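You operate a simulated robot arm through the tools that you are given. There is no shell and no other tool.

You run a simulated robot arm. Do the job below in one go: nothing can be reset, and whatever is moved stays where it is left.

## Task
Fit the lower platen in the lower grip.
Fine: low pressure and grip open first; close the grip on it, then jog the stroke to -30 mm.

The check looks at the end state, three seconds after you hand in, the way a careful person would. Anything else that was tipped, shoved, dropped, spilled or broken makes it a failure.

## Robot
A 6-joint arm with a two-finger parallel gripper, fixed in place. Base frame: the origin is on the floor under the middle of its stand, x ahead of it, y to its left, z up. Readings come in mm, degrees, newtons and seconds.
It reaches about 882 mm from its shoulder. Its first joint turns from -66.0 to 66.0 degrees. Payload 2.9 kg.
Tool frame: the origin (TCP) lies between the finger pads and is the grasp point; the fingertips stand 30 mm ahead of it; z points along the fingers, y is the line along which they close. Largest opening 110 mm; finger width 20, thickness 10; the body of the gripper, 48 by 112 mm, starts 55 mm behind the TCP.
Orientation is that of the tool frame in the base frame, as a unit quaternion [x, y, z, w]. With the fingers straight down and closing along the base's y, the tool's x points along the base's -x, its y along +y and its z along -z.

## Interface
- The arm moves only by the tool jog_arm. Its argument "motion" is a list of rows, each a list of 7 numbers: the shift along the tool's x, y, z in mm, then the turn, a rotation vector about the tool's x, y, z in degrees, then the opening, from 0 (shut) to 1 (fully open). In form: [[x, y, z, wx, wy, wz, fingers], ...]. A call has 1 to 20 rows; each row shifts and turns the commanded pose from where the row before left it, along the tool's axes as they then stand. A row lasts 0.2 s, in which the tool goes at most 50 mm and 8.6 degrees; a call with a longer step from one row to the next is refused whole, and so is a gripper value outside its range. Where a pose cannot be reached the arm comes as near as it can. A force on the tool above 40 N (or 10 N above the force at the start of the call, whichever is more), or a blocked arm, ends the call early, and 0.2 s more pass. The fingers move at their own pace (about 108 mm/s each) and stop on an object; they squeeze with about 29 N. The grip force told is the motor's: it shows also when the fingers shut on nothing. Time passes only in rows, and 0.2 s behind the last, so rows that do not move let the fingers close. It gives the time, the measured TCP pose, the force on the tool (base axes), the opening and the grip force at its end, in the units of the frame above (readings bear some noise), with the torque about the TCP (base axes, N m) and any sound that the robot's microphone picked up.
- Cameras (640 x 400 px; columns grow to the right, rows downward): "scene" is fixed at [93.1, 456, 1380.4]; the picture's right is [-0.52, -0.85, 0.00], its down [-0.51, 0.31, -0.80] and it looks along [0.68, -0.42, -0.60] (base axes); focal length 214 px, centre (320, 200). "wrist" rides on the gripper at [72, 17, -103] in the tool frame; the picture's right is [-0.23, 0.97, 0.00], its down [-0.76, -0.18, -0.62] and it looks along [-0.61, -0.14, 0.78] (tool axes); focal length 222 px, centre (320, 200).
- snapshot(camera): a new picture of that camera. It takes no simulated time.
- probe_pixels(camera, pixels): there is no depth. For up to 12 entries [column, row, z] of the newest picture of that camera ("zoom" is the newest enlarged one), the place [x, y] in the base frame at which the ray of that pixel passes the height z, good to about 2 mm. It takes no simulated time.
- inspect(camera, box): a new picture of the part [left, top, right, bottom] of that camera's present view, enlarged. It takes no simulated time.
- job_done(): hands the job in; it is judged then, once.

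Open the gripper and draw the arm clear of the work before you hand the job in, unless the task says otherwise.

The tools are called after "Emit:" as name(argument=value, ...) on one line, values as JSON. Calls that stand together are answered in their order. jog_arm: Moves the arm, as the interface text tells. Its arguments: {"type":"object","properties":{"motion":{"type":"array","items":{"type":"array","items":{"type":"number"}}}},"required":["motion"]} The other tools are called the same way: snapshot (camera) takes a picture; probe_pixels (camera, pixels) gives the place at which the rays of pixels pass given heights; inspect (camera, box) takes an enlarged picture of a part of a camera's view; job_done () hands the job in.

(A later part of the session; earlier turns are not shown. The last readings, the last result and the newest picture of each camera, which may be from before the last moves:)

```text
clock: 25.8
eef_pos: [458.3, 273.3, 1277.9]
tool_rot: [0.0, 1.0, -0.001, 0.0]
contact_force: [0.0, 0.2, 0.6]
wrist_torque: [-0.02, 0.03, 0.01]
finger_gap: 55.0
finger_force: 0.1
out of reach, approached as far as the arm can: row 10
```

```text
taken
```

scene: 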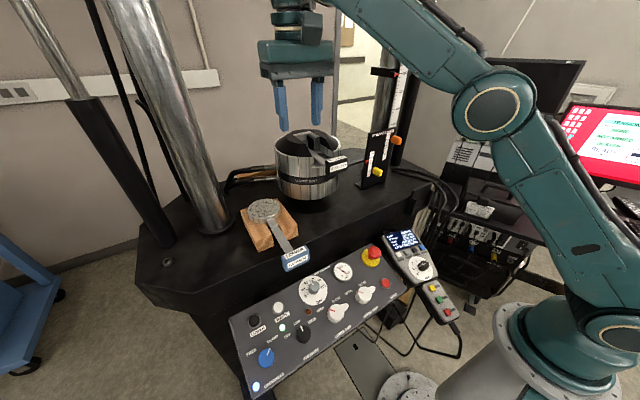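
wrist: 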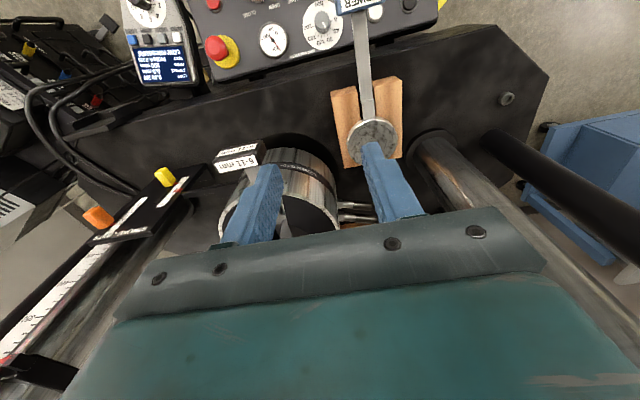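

Emit:
inspect(camera="wrist", box=[190, 120, 350, 240])

Emit:
inspect(camera="wrist", box=[310, 0, 430, 180])

Emit:
inspect(camera="scene", box=[265, 120, 355, 210])

Emit:
inspect(camera="scene", box=[235, 190, 325, 280])

```text
3.33 times, centred on (270, 180) of wrist
```

zoom: 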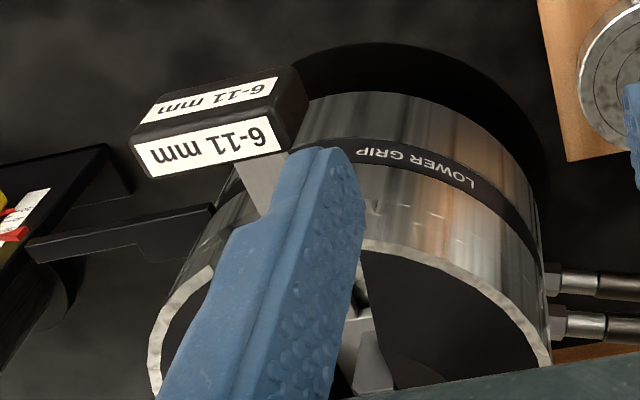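

```text
2.22 times, centred on (370, 90) of wrist
```

zoom: 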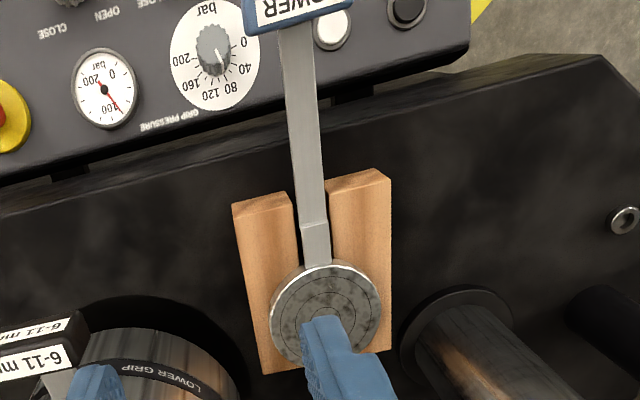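

```text
4.44 times, centred on (310, 165) of scene
```

zoom: 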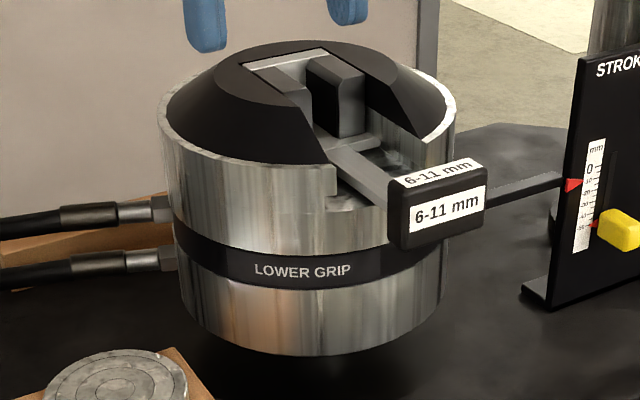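

```text
4.44 times, centred on (280, 235) of scene
```

zoom: 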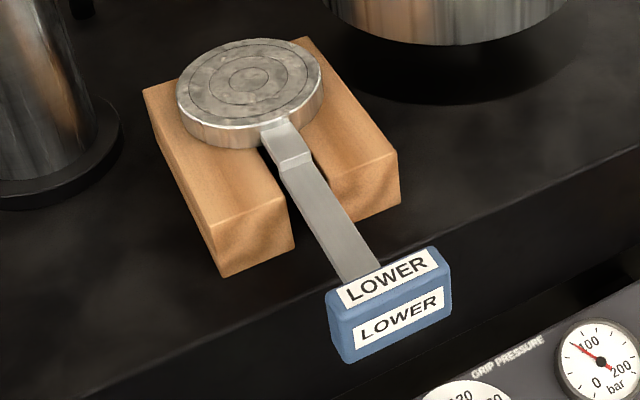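

Emit:
snapshot(camera="wrist")

Emit:
probe_pixels(camera="scene", pixels=[[338.8, 167.3, 1000], [338.8, 167.3, 1100], [336.6, 158.7, 1000], [336.6, 158.7, 1100], [306, 180.75, 1000], [306, 180.75, 1100], [265, 208, 1000], [285.2, 255.7, 1000], [308, 249, 1000]])

Emit:
probe_pixels(camera="wrist", pixels=[[237.9, 149.4, 1000], [237.9, 149.4, 1100], [236.4, 164.4, 1000], [236.4, 164.4, 1100], [298.5, 170.4, 1000], [298.5, 170.4, 1100]])

```text
taken
```

wrist: 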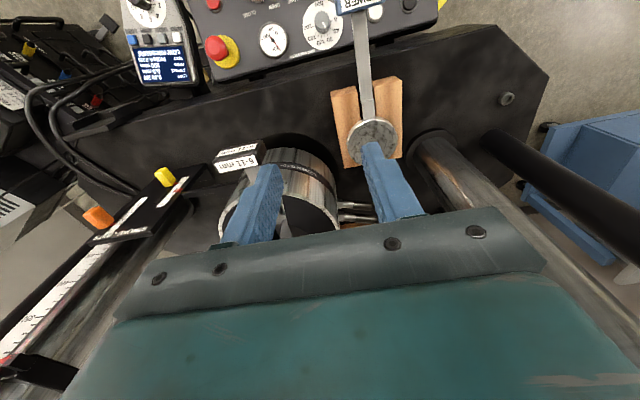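

```text
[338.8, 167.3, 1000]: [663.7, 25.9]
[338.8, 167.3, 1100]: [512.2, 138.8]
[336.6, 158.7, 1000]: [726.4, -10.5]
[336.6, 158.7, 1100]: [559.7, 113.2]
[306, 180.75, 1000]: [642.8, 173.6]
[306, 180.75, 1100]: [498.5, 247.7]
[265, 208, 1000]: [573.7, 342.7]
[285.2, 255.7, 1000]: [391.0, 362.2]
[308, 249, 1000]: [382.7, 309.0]
```

```text
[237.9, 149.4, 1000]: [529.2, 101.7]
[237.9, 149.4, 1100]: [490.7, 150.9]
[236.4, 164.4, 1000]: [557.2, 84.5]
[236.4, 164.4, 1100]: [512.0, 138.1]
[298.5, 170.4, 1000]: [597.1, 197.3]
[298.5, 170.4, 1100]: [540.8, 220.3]
```

The insert handle sits at about (490,160,1119–1137) and the grip axis is near (655,165). I move to the right side (y≈−120) at the same height so the grip appears at the right of the wrist view, clear of the gripper body.

Emit:
jog_arm(motion=[[10, -40, 0, 0, 0, 0, 0.5], [0, -45, 0, 0, 0, 0, 0.5], [0, -45, 0, 0, 0, 0, 0.5], [0, -45, 0, 0, 0, 0, 0.5], [0, -45, 0, 0, 0, 0, 0.5], [0, -45, 0, 0, 0, 0, 0.5], [0, -45, 0, 0, 0, 0, 0.5], [0, -45, 0, 0, 0, 0, 0.5], [0, -40, 0, 0, 0, 0, 0.5], [0, 0, 0, 0, 0, 0, 0.5]])

Emit:
snapshot(camera="wrist")

```text
clock: 28.0
eef_pos: [447.6, -120.4, 1277.8]
tool_rot: [0.0, 1.0, -0.001, 0.0]
contact_force: [0.4, -0.4, -0.7]
wrist_torque: [-0.02, 0.04, 0.01]
finger_gap: 54.8
finger_force: 0.0
```

```text
taken
```

wrist: 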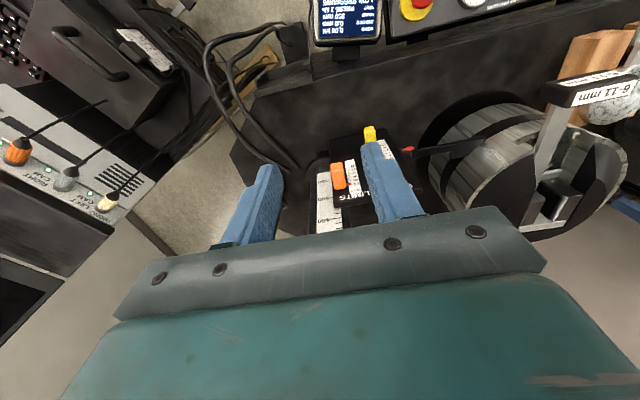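

Emit:
inspect(camera="wrist", box=[480, 60, 640, 240])

Emit:
inspect(camera="scene", box=[275, 125, 350, 180])

```text
2.22 times, centred on (560, 150) of wrist
```

zoom: 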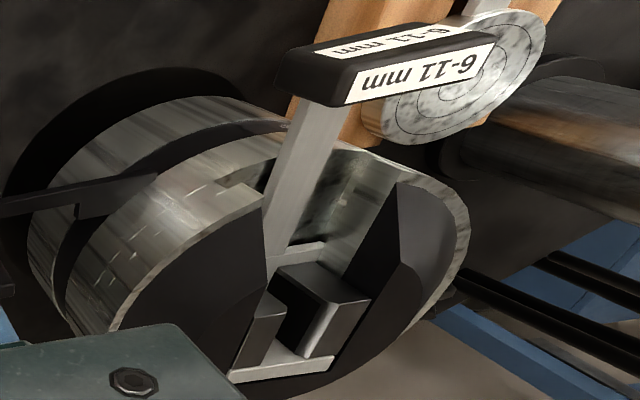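

```text
7.27 times, centred on (312, 152) of scene
```

zoom: 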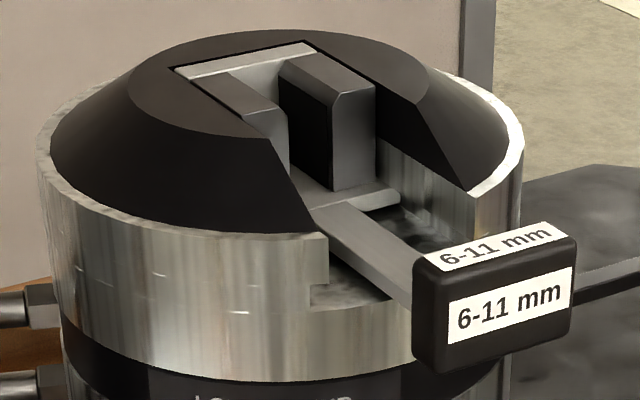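

The jaws stand in a slot open toward the robot, with a gap for the tang. I zoom further on the jaws in both views for triangulation.

Emit:
inspect(camera="wrist", box=[510, 160, 590, 240])

Emit:
inspect(camera="scene", box=[290, 130, 330, 160])

```text
5.00 times, centred on (550, 200) of wrist
```

zoom: 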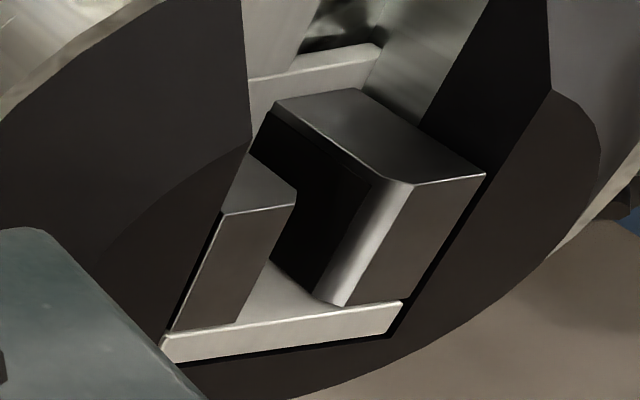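

```text
13.33 times, centred on (310, 145) of scene
```

zoom: 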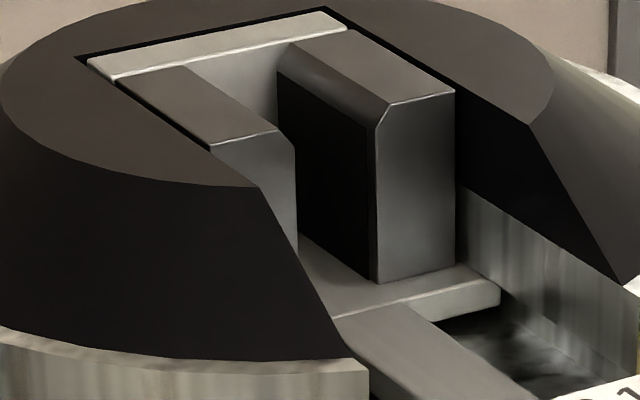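

Emit:
probe_pixels(camera="scene", pixels=[[320.13, 136.9, 1100], [320.13, 136.9, 1200], [315.25, 137.8, 1100], [315.25, 137.8, 1200], [306.85, 139.75, 1100], [306.85, 139.75, 1200], [301.9, 141.1, 1100], [301.9, 141.1, 1200], [307.75, 133.15, 1100], [307.75, 133.15, 1200], [299.5, 134.9, 1100], [299.5, 134.9, 1200]])

Emit:
snapshot(camera="wrist")

Emit:
probe_pixels(camera="wrist", pixels=[[530.4, 202.8, 1100], [530.4, 202.8, 1200], [545, 200.6, 1100], [545, 200.6, 1200], [568.6, 197, 1100], [568.6, 197, 1200], [583, 194.6, 1100], [583, 194.6, 1200], [533.6, 224.4, 1100], [533.6, 224.4, 1200], [555, 221, 1100], [555, 221, 1200]])

```text
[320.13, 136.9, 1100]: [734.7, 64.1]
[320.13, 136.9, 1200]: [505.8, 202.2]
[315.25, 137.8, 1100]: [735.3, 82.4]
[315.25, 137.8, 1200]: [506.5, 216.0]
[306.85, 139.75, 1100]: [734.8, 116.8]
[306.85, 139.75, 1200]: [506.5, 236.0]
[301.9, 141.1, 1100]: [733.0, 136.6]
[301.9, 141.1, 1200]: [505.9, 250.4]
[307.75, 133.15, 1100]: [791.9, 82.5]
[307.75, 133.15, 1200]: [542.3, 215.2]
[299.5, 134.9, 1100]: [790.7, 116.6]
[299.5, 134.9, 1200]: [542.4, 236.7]
```

```text
taken
```

wrist: 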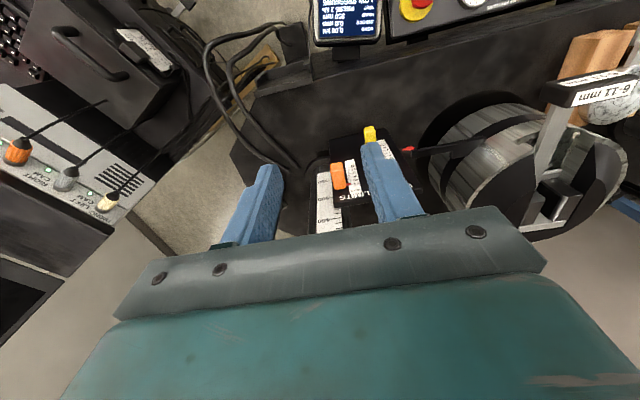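

```text
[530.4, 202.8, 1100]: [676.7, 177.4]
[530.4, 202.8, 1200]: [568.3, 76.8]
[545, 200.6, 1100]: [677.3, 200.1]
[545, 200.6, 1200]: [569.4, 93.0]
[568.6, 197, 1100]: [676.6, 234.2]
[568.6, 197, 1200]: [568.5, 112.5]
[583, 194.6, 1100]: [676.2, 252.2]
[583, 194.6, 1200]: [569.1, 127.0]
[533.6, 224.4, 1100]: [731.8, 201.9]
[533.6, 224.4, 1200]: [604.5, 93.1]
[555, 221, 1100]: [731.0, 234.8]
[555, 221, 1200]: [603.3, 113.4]
```

Triangulation gives the jaws precisely: tops at z≈1149, x 624–669, gap centred on y≈161.6, slot along x. Now I go back to hover over the platen's blue handle block.

Emit:
jog_arm(motion=[[7.1, 45.5, 0, 0, 0, 0, 0.8], [7.1, 45.5, 0, 0, 0, 0, 0.8], [7.1, 45.5, 0, 0, 0, 0, 0.8], [7.1, 45.5, 0, 0, 0, 0, 0.8], [7.1, 45.5, 0, 0, 0, 0, 0.8], [7.1, 45.5, 0, 0, 0, 0, 0.8], [7.1, 45.5, 0, 0, 0, 0, 0.8], [7.1, 45.5, 0, 0, 0, 0, 0.8], [7.1, 45.5, 0, 0, 0, 0, 0.8], [7.1, 45.5, 0, 0, 0, 0, 0.8], [0, 0, 42, 0, 0, 0, 0.8], [0, 0, 42, 0, 0, 0, 0.8], [0, 0, 42, 0, 0, 0, 0.8], [0, 0, 0, 0, 0, 0, 0.8]])

Emit:
snapshot(camera="wrist")

Emit:
snapshot(camera="scene")

```text
clock: 31.0
eef_pos: [374.6, 332.2, 1152.8]
tool_rot: [0.0, 1.0, -0.001, 0.0]
contact_force: [-0.1, 0.1, 0.1]
wrist_torque: [-0.01, 0.02, -0.01]
finger_gap: 88.0
finger_force: 0.0
```

```text
taken
```

wrist: 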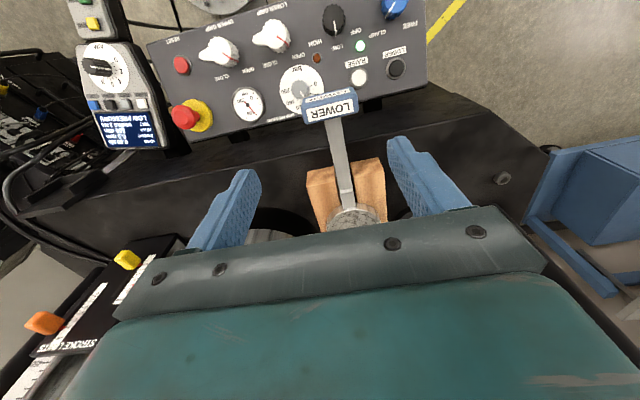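

```text
taken
```

scene: 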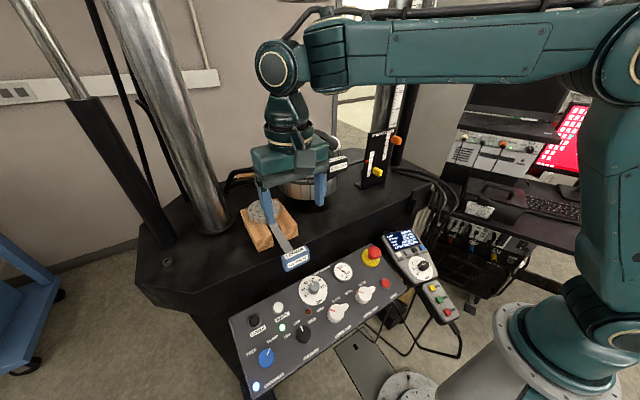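

Emit:
inspect(camera="wrist", box=[280, 70, 400, 230])

Emit:
inspect(camera="wrist", box=[290, 75, 370, 135])

Emit:
inspect(camera="scene", box=[270, 230, 320, 275])

```text
2.50 times, centred on (340, 150) of wrist
```

zoom: 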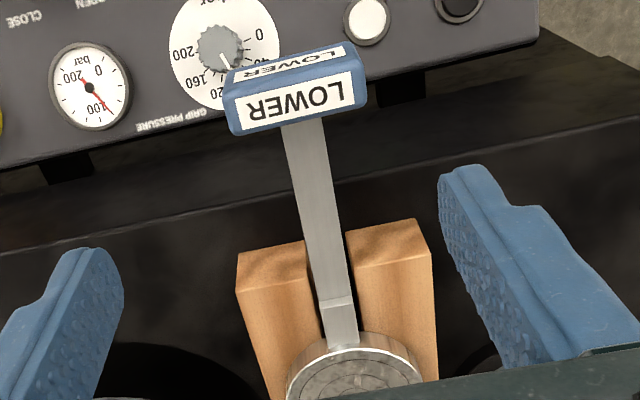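

```text
6.67 times, centred on (330, 105) of wrist
```

zoom: 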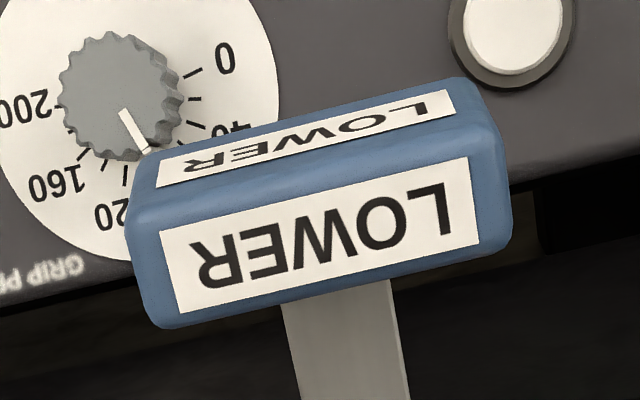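

```text
8.89 times, centred on (295, 252) of scene
```

zoom: 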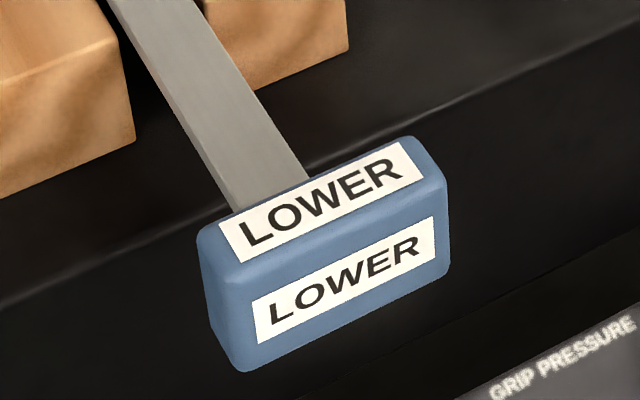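

Emit:
probe_pixels(camera="scene", pixels=[[286, 259.1, 1000], [286, 259.1, 1050], [283.5, 254.5, 1000], [283.5, 254.5, 1050], [306.6, 249.4, 1000], [306.6, 249.4, 1050], [304, 245.6, 1000], [304, 245.6, 1050], [265, 208, 1000], [265, 208, 1050]])

Emit:
probe_pixels(camera="wrist", pixels=[[352.2, 98.7, 1000], [352.2, 98.7, 1050], [353.7, 111.45, 1000], [353.7, 111.45, 1050], [306, 109.8, 1000], [306, 109.8, 1050], [309.3, 121.95, 1000], [309.3, 121.95, 1050], [330.4, 118.5, 1000], [354, 218, 1000]])

```text
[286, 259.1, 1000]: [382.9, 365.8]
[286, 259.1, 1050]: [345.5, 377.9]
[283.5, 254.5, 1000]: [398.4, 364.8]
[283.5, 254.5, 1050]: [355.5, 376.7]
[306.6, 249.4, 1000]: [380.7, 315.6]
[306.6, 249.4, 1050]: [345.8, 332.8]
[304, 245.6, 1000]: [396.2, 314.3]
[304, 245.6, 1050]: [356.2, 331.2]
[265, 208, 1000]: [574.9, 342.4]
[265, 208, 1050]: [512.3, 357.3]
```

```text
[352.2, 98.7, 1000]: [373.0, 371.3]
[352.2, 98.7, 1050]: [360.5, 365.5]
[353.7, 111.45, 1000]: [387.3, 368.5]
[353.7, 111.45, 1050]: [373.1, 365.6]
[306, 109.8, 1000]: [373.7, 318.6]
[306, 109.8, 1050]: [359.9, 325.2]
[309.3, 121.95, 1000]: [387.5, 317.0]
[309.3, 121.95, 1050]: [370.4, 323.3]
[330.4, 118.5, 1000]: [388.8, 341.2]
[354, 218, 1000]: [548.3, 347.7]
```

The block's top label is at z≈1018, spanning x 369–382, y 320–369, so the block centre is about (375.5,344.7,1003) and the handle lies along x exactly in line with the disc. I descend with fingers open 88 mm over its y sides.

Emit:
jog_arm(motion=[[-0.5, 6, 30, 0, 0, 0, 0.8], [-0.5, 6.5, 30, 0, 0, 0, 0.8], [0, 0, 30, 0, 0, 0, 0.8], [0, 0, 25, 0, 0, 0, 0.8], [0, 0, 0, 0, 0, 0, 0.8]])

Emit:
snapshot(camera="wrist")

Emit:
inspect(camera="scene", box=[245, 180, 335, 280])

```text
clock: 32.2
eef_pos: [376.2, 346.8, 1037.4]
tool_rot: [0.0, 1.0, 0.0, 0.0]
contact_force: [0.4, 0.1, 0.3]
wrist_torque: [-0.02, 0.0, 0.01]
finger_gap: 87.9
finger_force: 0.1
```

```text
taken
```

wrist: 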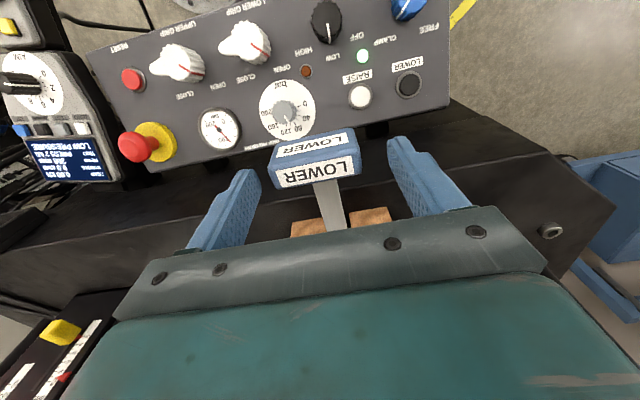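

```text
4.00 times, centred on (290, 230) of scene
```

zoom: 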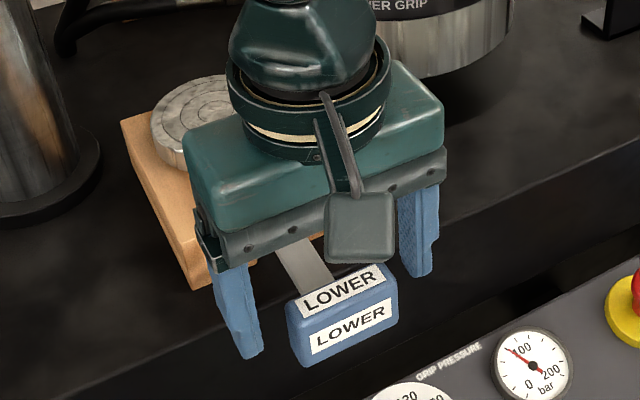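

Label centre at (317,171) means the block is about 2 mm toward −y of my axis. I correct, descend to TCP z≈1003, and close gently.

Emit:
jog_arm(motion=[[0, -2, 12, 0, 0, 0, 0.8], [0, 0, 12, 0, 0, 0, 0.8], [0, 0, 10, 0, 0, 0, 0.8], [0, 0, 0, 0, 0, 0, 0.8]])

Emit:
jog_arm(motion=[[0, 0, 0, 0, 0, 0, 0.6], [0, 0, 0, 0, 0, 0, 0.5], [0, 0, 0, 0, 0, 0, 0], [0, 0, 0, 0, 0, 0, 0], [0, 0, 0, 0, 0, 0, 0]])

Emit:
snapshot(camera="wrist")

Emit:
inspect(camera="scene", box=[245, 180, 335, 280])

```text
clock: 33.2
eef_pos: [375.8, 346.1, 1002.1]
tool_rot: [0.0, 1.0, 0.001, -0.001]
contact_force: [0.5, 0.3, -0.1]
wrist_torque: [-0.02, -0.01, 0.0]
finger_gap: 87.8
finger_force: 0.2
```

```text
clock: 34.4
eef_pos: [377.5, 345.0, 1001.0]
tool_rot: [0.001, 1.0, 0.0, 0.001]
contact_force: [-1.8, -0.2, -0.4]
wrist_torque: [-0.03, 0.12, -0.13]
finger_gap: 59.9
finger_force: 28.9
```

```text
taken
```

wrist: 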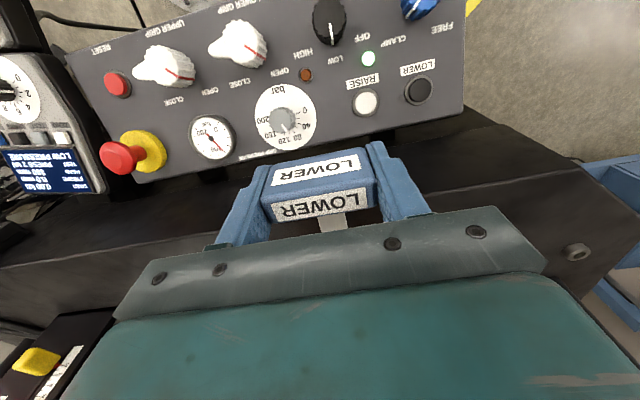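

```text
4.00 times, centred on (290, 230) of scene
```

zoom: 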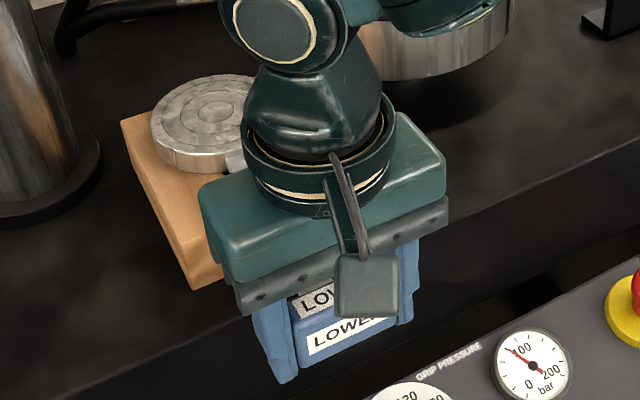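

Block gripped (gap 59.9 mm, 29 N). I lift 5 mm as a test and check whether the disc follows or droops.

Emit:
jog_arm(motion=[[0, 0, -2.5, 0, 0, 0, 0], [0, 0, -2.5, 0, 0, 0, 0], [0, 0, 0, 0, 0, 0, 0]])

Emit:
inspect(camera="scene", box=[245, 180, 335, 280])

Emit:
snapshot(camera="wrist")

```text
clock: 35.2
eef_pos: [377.2, 343.2, 1005.5]
tool_rot: [0.0, 1.0, -0.001, -0.001]
contact_force: [-0.4, -0.7, 1.4]
wrist_torque: [0.0, 0.91, -0.33]
finger_gap: 59.7
finger_force: 29.4
```

```text
4.00 times, centred on (290, 230) of scene
```

zoom: 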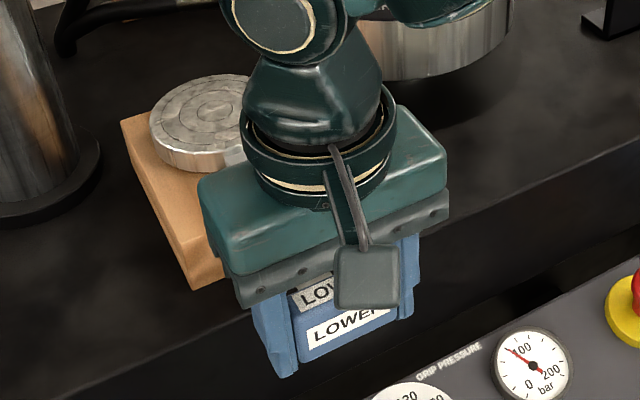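

```text
taken
```

wrist: 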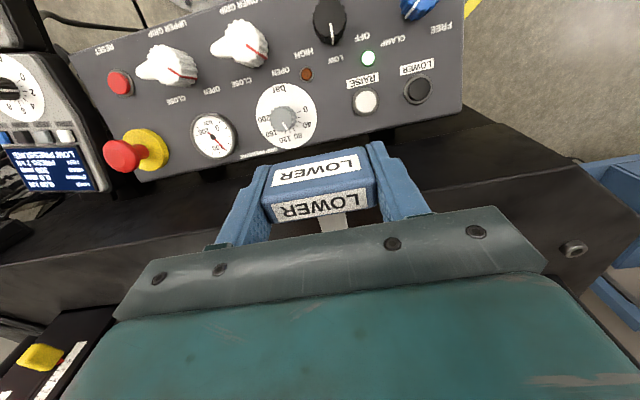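

Torque is 0.91 N·m with little vertical load so far. I lift another 6 mm to see if the load transfers or the grip slips.

Emit:
jog_arm(motion=[[0, 0, -3, 0, 0, 0, 0], [0, 0, -3, 0, 0, 0, 0], [0, 0, 0, 0, 0, 0, 0]])

Emit:
inspect(camera="scene", box=[245, 180, 335, 280])

Emit:
inspect(camera="wrist", box=[200, 120, 440, 260])

```text
clock: 36.0
eef_pos: [377.3, 345.0, 1013.5]
tool_rot: [0.001, 1.0, 0.0, 0.0]
contact_force: [1.5, -1.1, -6.0]
wrist_torque: [0.02, 0.84, -0.16]
finger_gap: 59.8
finger_force: 29.1
```

```text
4.00 times, centred on (290, 230) of scene
```

zoom: 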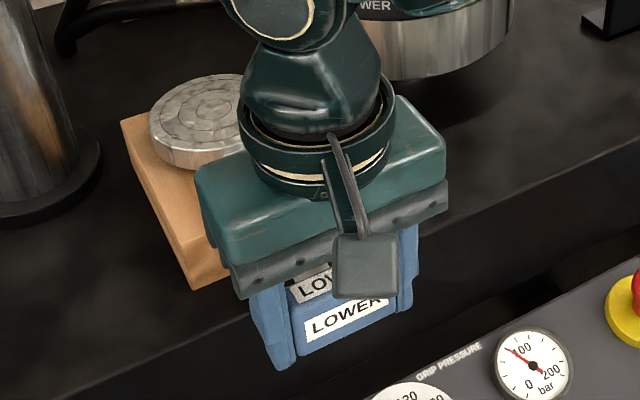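

```text
2.67 times, centred on (320, 190) of wrist
```

zoom: 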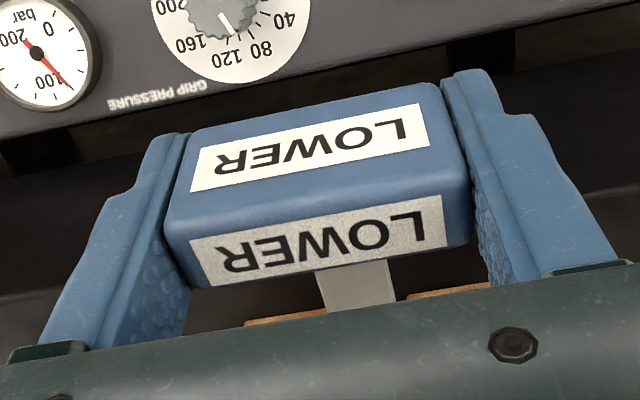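

The disc has not risen (its image at (205,121) is unchanged) while torque saturates near 0.9 N·m, so the handle-end grip lets it droop. I set it back down, release, and will regrip closer to the platen's centre of mass.

Emit:
jog_arm(motion=[[0, 0, 3, 0, 0, 0, 0], [0, 0, 3, 0, 0, 0, 0], [0, 0, 3, 0, 0, 0, 0], [0, 0, 1.5, 0, 0, 0, 0], [0, 0, 0, 0, 0, 0, 0]])

Emit:
inspect(camera="scene", box=[245, 180, 335, 280])

```text
clock: 37.2
eef_pos: [376.3, 345.9, 1001.9]
tool_rot: [0.0, 1.0, 0.001, 0.001]
contact_force: [0.9, -2.0, 3.7]
wrist_torque: [-0.28, -0.87, -0.28]
finger_gap: 60.2
finger_force: 29.1
```

```text
4.00 times, centred on (290, 230) of scene
```

zoom: 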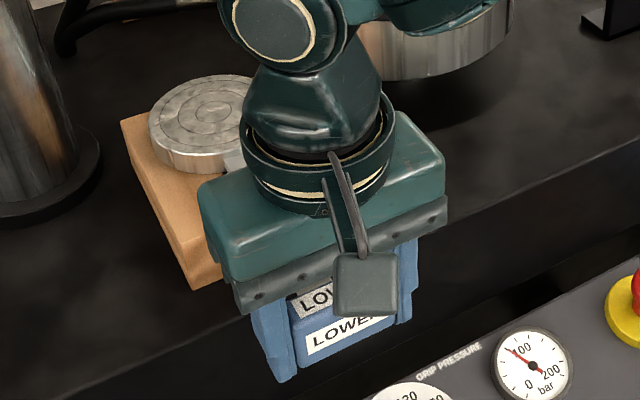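

Torque −0.87 confirms the pads slip at about 0.87 N·m. I release, rise, and inspect the strap/disc junction.

Emit:
jog_arm(motion=[[0, 0, 0, 0, 0, 0, 0.8], [0, 0, 0, 0, 0, 0, 0.8], [0, 0, -30, 0, 0, 0, 0.8], [0, 0, -40, 0, 0, 0, 0.8], [0, 0, -40, 0, 0, 0, 0.8], [0, 0, -40, 0, 0, 0, 0.8], [0, 0, 0, 0, 0, 0, 0.8]])

Emit:
snapshot(camera="wrist")

Emit:
snapshot(camera="scene")

Emit:
inspect(camera="scene", box=[240, 190, 310, 240])

```text
clock: 38.8
eef_pos: [377.6, 345.7, 1153.9]
tool_rot: [0.0, 1.0, 0.0, 0.0]
contact_force: [0.0, 0.4, 0.6]
wrist_torque: [0.01, 0.01, -0.04]
finger_gap: 88.0
finger_force: 0.0
```

```text
taken
```

wrist: 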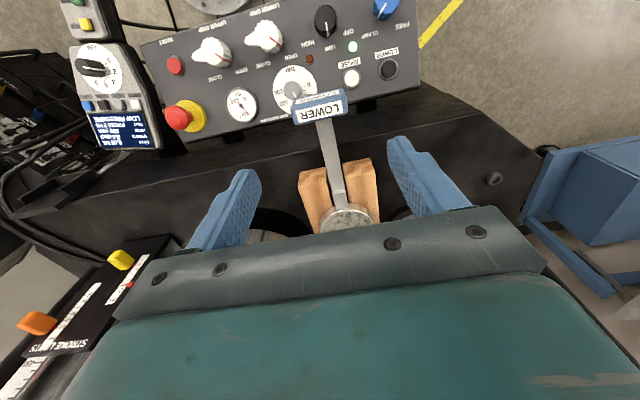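

```text
taken
```

scene: 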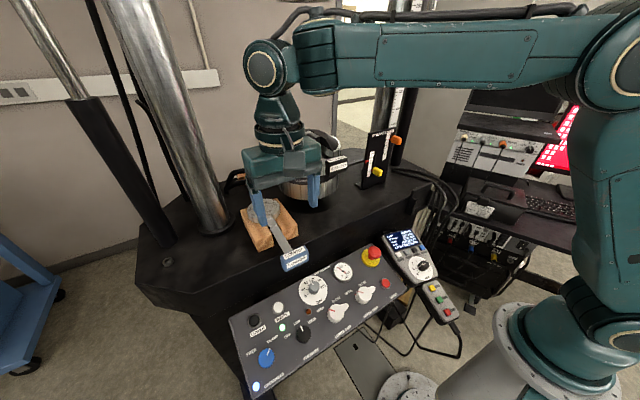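

```text
8.00 times, centred on (275, 215) of scene
```

zoom: 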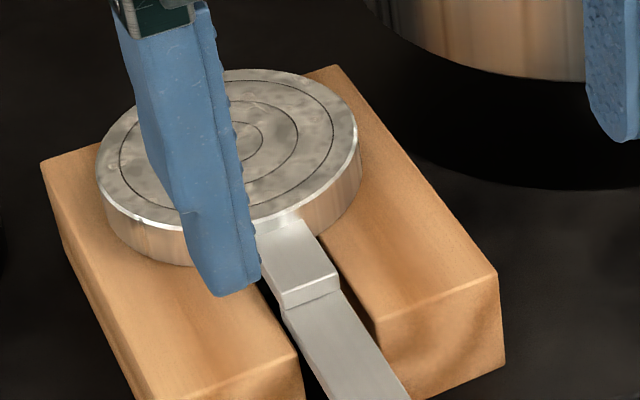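

Emit:
inspect(camera="wrist", box=[295, 150, 395, 240])

Emit:
inspect(camera="scene", box=[255, 215, 305, 250])

```text
4.44 times, centred on (345, 195) of wrist
```

zoom: 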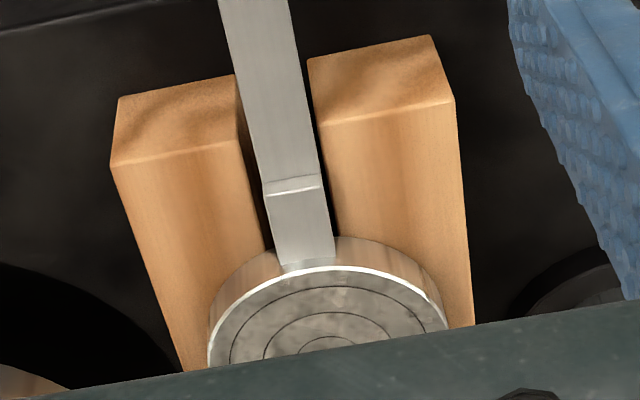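

```text
11.43 times, centred on (280, 232) of scene
```

zoom: 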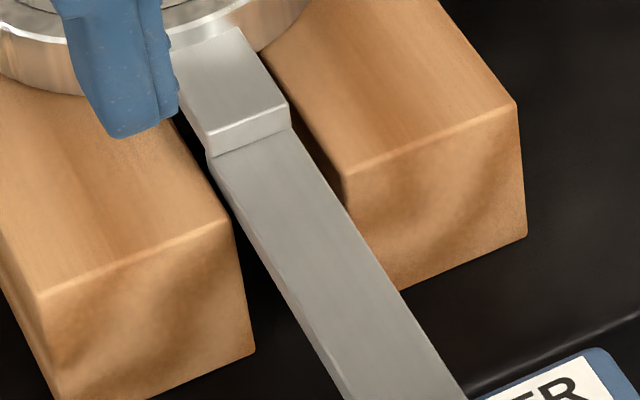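

Emit:
probe_pixels(camera="scene", pixels=[[270.1, 226.6, 980], [270.1, 226.6, 1010], [276.9, 223.5, 980], [276.9, 223.5, 1010], [297.06, 223.5, 980], [297.06, 223.5, 1010], [282.2, 229.55, 980], [282.2, 229.55, 1010], [271.7, 233.9, 980], [271.7, 233.9, 1010], [255.3, 240.1, 980], [255.3, 240.1, 1010]])

Emit:
probe_pixels(camera="wrist", pixels=[[345, 192.1, 980], [345, 192.1, 1010], [333.1, 193.9, 980], [333.1, 193.9, 1010], [298.2, 187.1, 980], [298.2, 187.1, 1010], [326.5, 181.9, 980], [326.5, 181.9, 1010], [344.3, 177.4, 980], [344.3, 177.4, 1010], [375.4, 172, 980], [375.4, 172, 1010]])

```text
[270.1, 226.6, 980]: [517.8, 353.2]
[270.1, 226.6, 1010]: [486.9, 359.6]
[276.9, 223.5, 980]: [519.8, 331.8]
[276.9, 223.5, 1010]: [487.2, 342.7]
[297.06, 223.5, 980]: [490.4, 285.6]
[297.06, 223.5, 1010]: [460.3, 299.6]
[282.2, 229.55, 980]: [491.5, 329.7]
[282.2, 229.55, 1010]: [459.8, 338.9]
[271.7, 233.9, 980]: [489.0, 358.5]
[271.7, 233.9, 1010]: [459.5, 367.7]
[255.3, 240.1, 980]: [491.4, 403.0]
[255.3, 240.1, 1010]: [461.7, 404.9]
```

```text
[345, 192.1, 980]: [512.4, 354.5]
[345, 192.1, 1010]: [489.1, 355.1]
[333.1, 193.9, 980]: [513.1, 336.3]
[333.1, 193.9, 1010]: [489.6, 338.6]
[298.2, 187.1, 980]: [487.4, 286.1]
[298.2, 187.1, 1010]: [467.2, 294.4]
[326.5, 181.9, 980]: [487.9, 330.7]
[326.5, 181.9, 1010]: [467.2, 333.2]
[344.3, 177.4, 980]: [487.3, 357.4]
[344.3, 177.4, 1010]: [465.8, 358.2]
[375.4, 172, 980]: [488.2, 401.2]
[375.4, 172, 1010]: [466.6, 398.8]
```

The lug next to the disc (x 496–524, top z≈1001) sits above the wood (top z≈986), much closer to the centre of mass. I tilt the tool 15° forward (for reach at the grip later), narrow the fingers, and hover above the lug.

Emit:
jog_arm(motion=[[0, 0, 0, 0, -7.5, 0, 0.45], [0, 0, 0, 0, -7.5, 0, 0.45], [-30, 0, 20, 0, 0, 0, 0.45], [-30, 0, 20, 0, 0, 0, 0.45], [-27.5, 0, 20, 0, 0, 0, 0.45], [0, 0, 0, 0, 0, 0, 0.45]])

Emit:
snapshot(camera="wrist")

Emit:
snapshot(camera="scene")

Emit:
probe_pixels(camera="scene", pixels=[[298.1, 235.2, 930], [298.1, 235.2, 950], [298.1, 235.2, 970], [287, 239.9, 930], [287, 239.9, 950], [287, 239.9, 970]])

```text
clock: 40.2
eef_pos: [476.1, 345.1, 1116.5]
tool_rot: [0.0, 0.991, 0.0, 0.131]
contact_force: [0.4, -0.3, -0.3]
wrist_torque: [0.0, 0.01, 0.01]
finger_gap: 49.5
finger_force: 0.0
```

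```text
taken
```

wrist: 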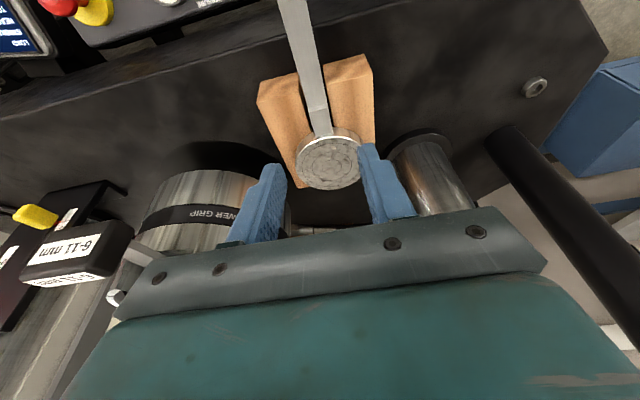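

```text
taken
```

scene: 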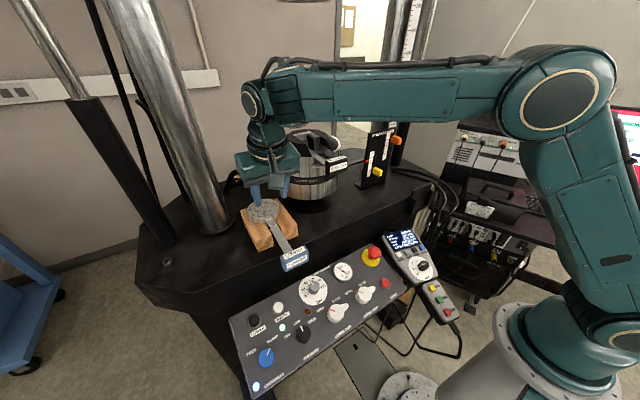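

```text
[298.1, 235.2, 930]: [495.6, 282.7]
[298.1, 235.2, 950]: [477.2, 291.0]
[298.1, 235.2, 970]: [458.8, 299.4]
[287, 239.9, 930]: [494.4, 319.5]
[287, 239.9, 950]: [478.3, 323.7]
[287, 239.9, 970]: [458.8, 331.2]
```

Emit:
inspect(camera="wrist", box=[260, 60, 400, 200])

```text
2.86 times, centred on (330, 130) of wrist
```

zoom: 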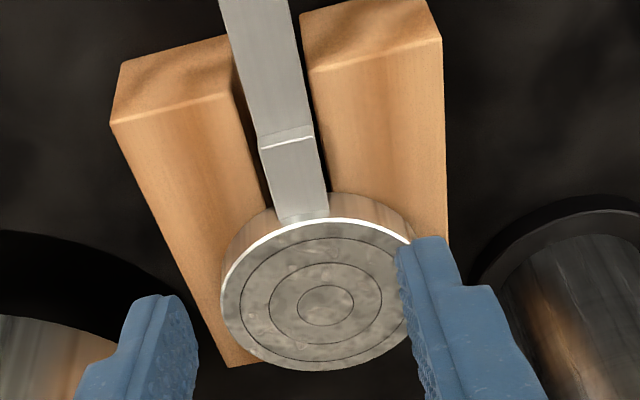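

Emit:
probe_pixels(camera="wrist", pixels=[[331.75, 166.75, 1004], [318.6, 109.9, 1001], [324.05, 135.25, 1001], [309.9, 111.6, 1001], [327.6, 107.9, 1001], [313, 136, 1001], [335, 135, 1001]])

```text
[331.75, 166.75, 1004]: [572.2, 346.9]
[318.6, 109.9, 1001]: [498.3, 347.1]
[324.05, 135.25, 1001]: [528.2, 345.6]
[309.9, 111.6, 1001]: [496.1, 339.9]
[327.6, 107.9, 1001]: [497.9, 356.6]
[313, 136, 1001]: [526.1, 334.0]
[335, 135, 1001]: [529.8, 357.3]
```

Lug spans x 497–527 centred on y≈346.3, disc centre (572,346.7). I descend along the tool axis to just above the lug and recheck.

Emit:
jog_arm(motion=[[-1.5, 0.6, 25, 0, 0, 0, 0.45], [-1.4, 0.5, 25, 0, 0, 0, 0.45], [0, 0, 20, 0, 0, 0, 0.45], [0, 0, 10, 0, 0, 0, 0.45], [0, 0, 0, 0, 0, 0, 0.45]])

Emit:
inspect(camera="wrist", box=[230, 80, 410, 220])

Emit:
inspect(camera="scene", box=[235, 175, 315, 235])

```text
clock: 41.4
eef_pos: [500.6, 345.0, 1041.9]
tool_rot: [0.0, 0.992, 0.0, 0.13]
contact_force: [-0.1, 0.7, 0.0]
wrist_torque: [-0.02, -0.01, 0.02]
finger_gap: 49.7
finger_force: 0.1
```

```text
2.86 times, centred on (320, 150) of wrist
```

zoom: 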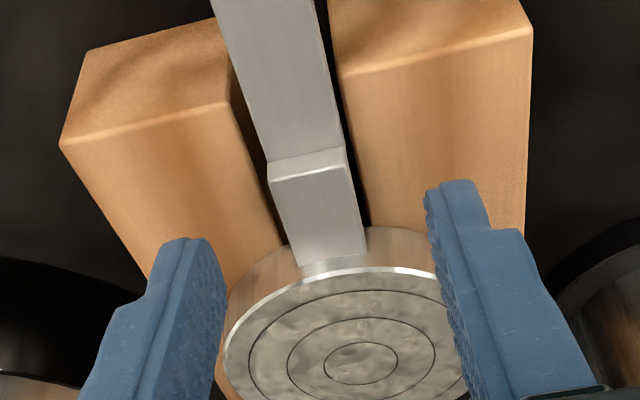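

```text
6.67 times, centred on (275, 205) of scene
```

zoom: 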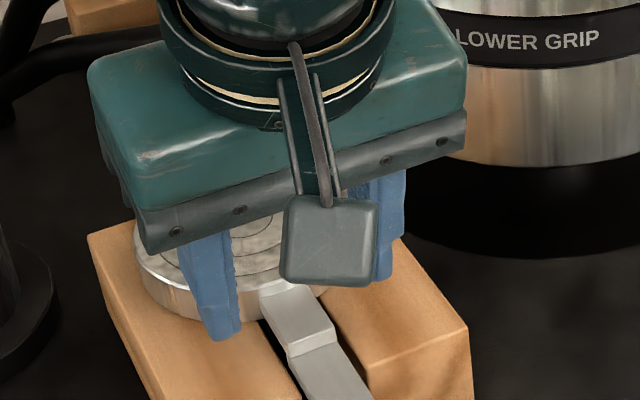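

The tool axis projects onto the middle of the lug (zoom 318,215), clear of the disc edge. I descend slowly until the fingertips are just above the wood.

Emit:
jog_arm(motion=[[0, 0, 8, 0, 0, 0, 0.4], [0, 0, 8, 0, 0, 0, 0.4], [0, 0, 4, 0, 0, 0, 0.4], [0, 0, 0, 0, 0, 0, 0.4]])

Emit:
jog_arm(motion=[[0, 0, 1.5, 0, 0, 0, 0.4], [0, 0, 0, 0, 0, 0, 0.4]])

Emit:
jog_arm(motion=[[0, 0, 1.5, 0, 0, 0, 0.4], [0, 0, 0, 0, 0, 0, 0.4]])

Emit:
inspect(camera="wrist", box=[230, 80, 410, 220])

Emit:
inspect(camera="scene", box=[245, 190, 305, 235])

```text
clock: 42.4
eef_pos: [507.1, 346.7, 1022.8]
tool_rot: [0.0, 0.992, 0.0, 0.13]
contact_force: [-0.7, -0.6, 0.0]
wrist_torque: [-0.03, 0.0, -0.02]
finger_gap: 44.0
finger_force: 0.0
```

```text
clock: 43.0
eef_pos: [506.3, 346.3, 1019.8]
tool_rot: [-0.001, 0.991, 0.001, 0.13]
contact_force: [-0.7, -0.1, 0.7]
wrist_torque: [0.0, 0.02, 0.03]
finger_gap: 44.1
finger_force: 0.1
```

```text
clock: 43.6
eef_pos: [506.5, 346.6, 1017.8]
tool_rot: [0.0, 0.991, 0.0, 0.131]
contact_force: [0.1, -0.1, 0.5]
wrist_torque: [-0.02, 0.01, 0.01]
finger_gap: 44.2
finger_force: 0.0
```

```text
2.86 times, centred on (320, 150) of wrist
```

zoom: 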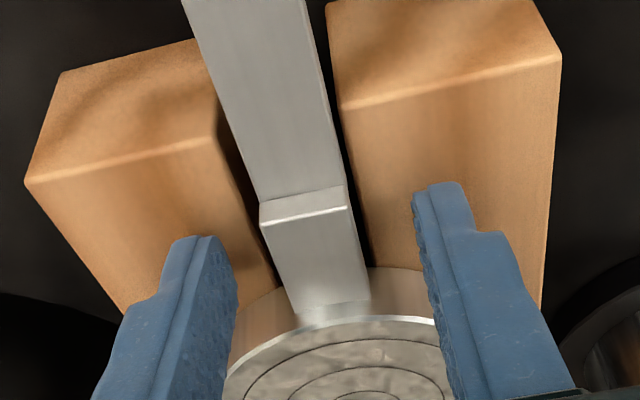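

```text
8.89 times, centred on (275, 212) of scene
```

zoom: 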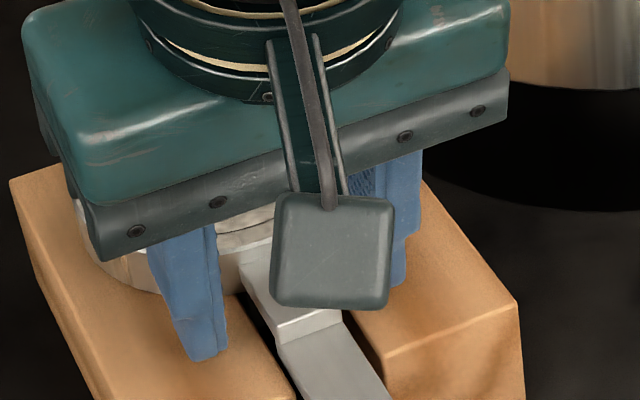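

Fingertips are just above the wood without contact. I close on the lug.

Emit:
jog_arm(motion=[[0, 0, 0, 0, 0, 0, 0.25], [0, 0, 0, 0, 0, 0, 0], [0, 0, 0, 0, 0, 0, 0], [0, 0, 0, 0, 0, 0, 0]])

Emit:
inspect(camera="wrist", box=[230, 80, 410, 220])

```text
clock: 44.6
eef_pos: [506.8, 345.4, 1017.9]
tool_rot: [0.0, 0.991, 0.0, 0.13]
contact_force: [-1.3, -1.8, -0.5]
wrist_torque: [-0.02, 0.04, -0.2]
finger_gap: 19.9
finger_force: 28.8
```

```text
2.86 times, centred on (320, 150) of wrist
```

zoom: 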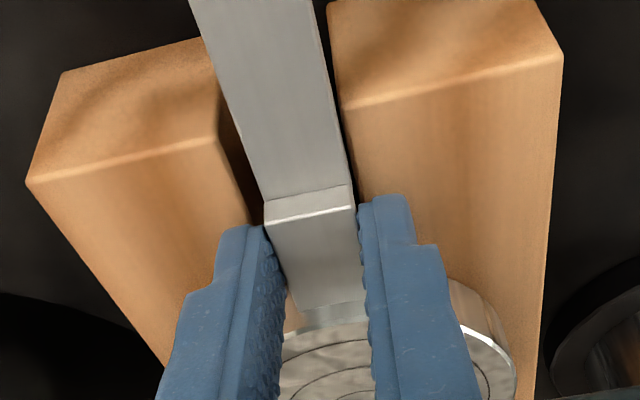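

Lug gripped (20 mm). I lift 5 mm straight up slowly and watch the torque and disc.

Emit:
jog_arm(motion=[[-0.4, 0, -1.45, 0, 0, 0, 0], [-0.4, 0, -1.45, 0, 0, 0, 0], [-0.5, 0, -1.9, 0, 0, 0, 0], [0, 0, 0, 0, 0, 0, 0], [0, 0, 0, 0, 0, 0, 0]])

Emit:
inspect(camera="wrist", box=[230, 80, 410, 220])

Emit:
inspect(camera="scene", box=[245, 190, 325, 270])

```text
clock: 45.8
eef_pos: [507.4, 346.7, 1023.7]
tool_rot: [0.0, 0.991, -0.001, 0.131]
contact_force: [-0.1, 0.3, -9.0]
wrist_torque: [0.01, 0.54, 0.01]
finger_gap: 20.0
finger_force: 28.4
```

```text
2.86 times, centred on (320, 150) of wrist
```

zoom: 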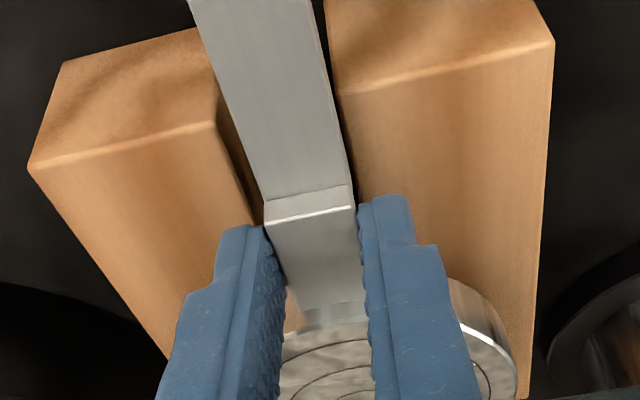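

```text
5.00 times, centred on (285, 230) of scene
```

zoom: 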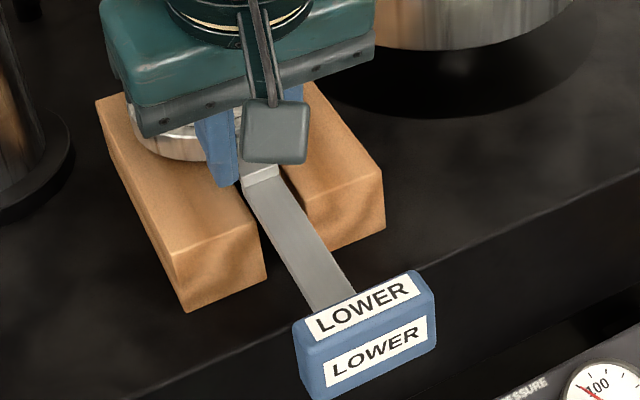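

The lug hasn't moved relative to the fingers; load −9 N, torque 0.54 N·m. I lift another 10 mm and compare.

Emit:
jog_arm(motion=[[-0.8, 0, -2.9, 0, 0, 0, 0], [-0.8, 0, -2.9, 0, 0, 0, 0], [-1.0, 0, -3.9, 0, 0, 0, 0], [0, 0, 0, 0, 0, 0, 0], [0, 0, 0, 0, 0, 0, 0]])

Emit:
inspect(camera="wrist", box=[230, 80, 410, 220])

Emit:
inspect(camera="scene", box=[245, 190, 325, 270])

```text
clock: 47.0
eef_pos: [508.1, 345.7, 1034.5]
tool_rot: [0.001, 0.991, 0.001, 0.131]
contact_force: [-1.0, 0.2, -0.4]
wrist_torque: [0.02, 0.0, -0.06]
finger_gap: 0.1
finger_force: 29.5
```

```text
2.86 times, centred on (320, 150) of wrist
```

zoom: 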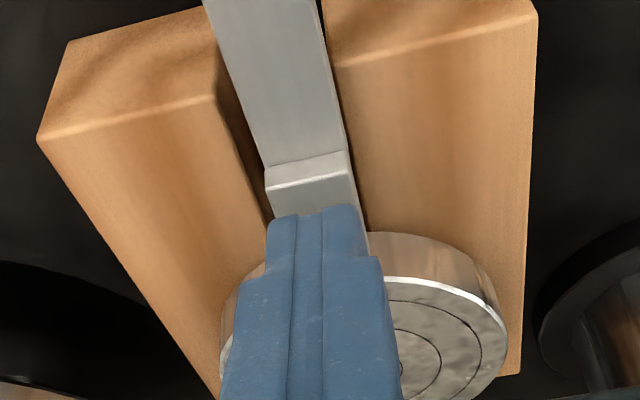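

```text
5.00 times, centred on (285, 230) of scene
```

zoom: 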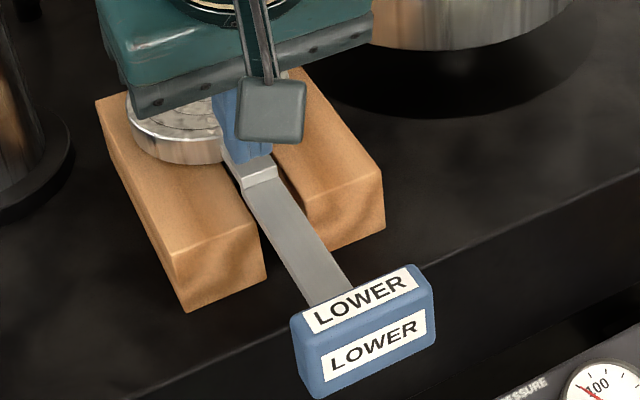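

The lug grip slipped and the platen settled back onto the wood from a few millimetres (gap now 0). I open, back straight up, and check that it sits as before.

Emit:
jog_arm(motion=[[-3, 0, -12, 0, 0, 0, 0], [-8, 0, -30, 0, 0, 0, 0], [-10, 0, -40, 0, 0, 0, 0.5], [-8, 0, -30, 0, 0, 0, 1], [0, 0, 0, 0, 0, 0, 1]])

Emit:
snapshot(camera="wrist")

Emit:
inspect(camera="wrist", box=[240, 40, 420, 200])

Emit:
inspect(camera="scene", box=[235, 190, 325, 280])

```text
clock: 48.2
eef_pos: [504.1, 346.7, 1149.6]
tool_rot: [0.0, 0.991, 0.001, 0.131]
contact_force: [-0.3, -0.3, 0.5]
wrist_torque: [0.0, -0.01, -0.02]
finger_gap: 110.0
finger_force: 0.0
```

```text
taken
```

wrist: 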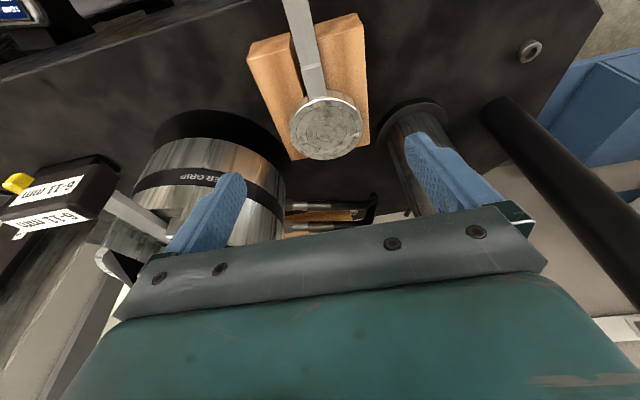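

```text
2.50 times, centred on (330, 120) of wrist
```

zoom: 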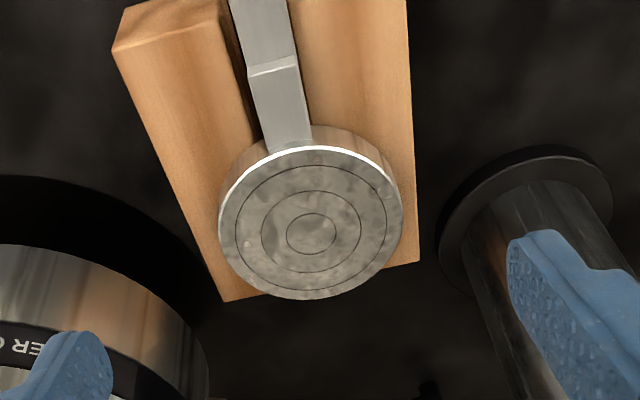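

```text
4.44 times, centred on (280, 235) of scene
```

zoom: 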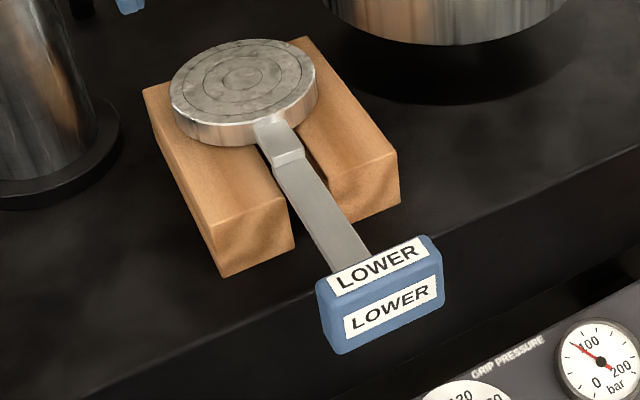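

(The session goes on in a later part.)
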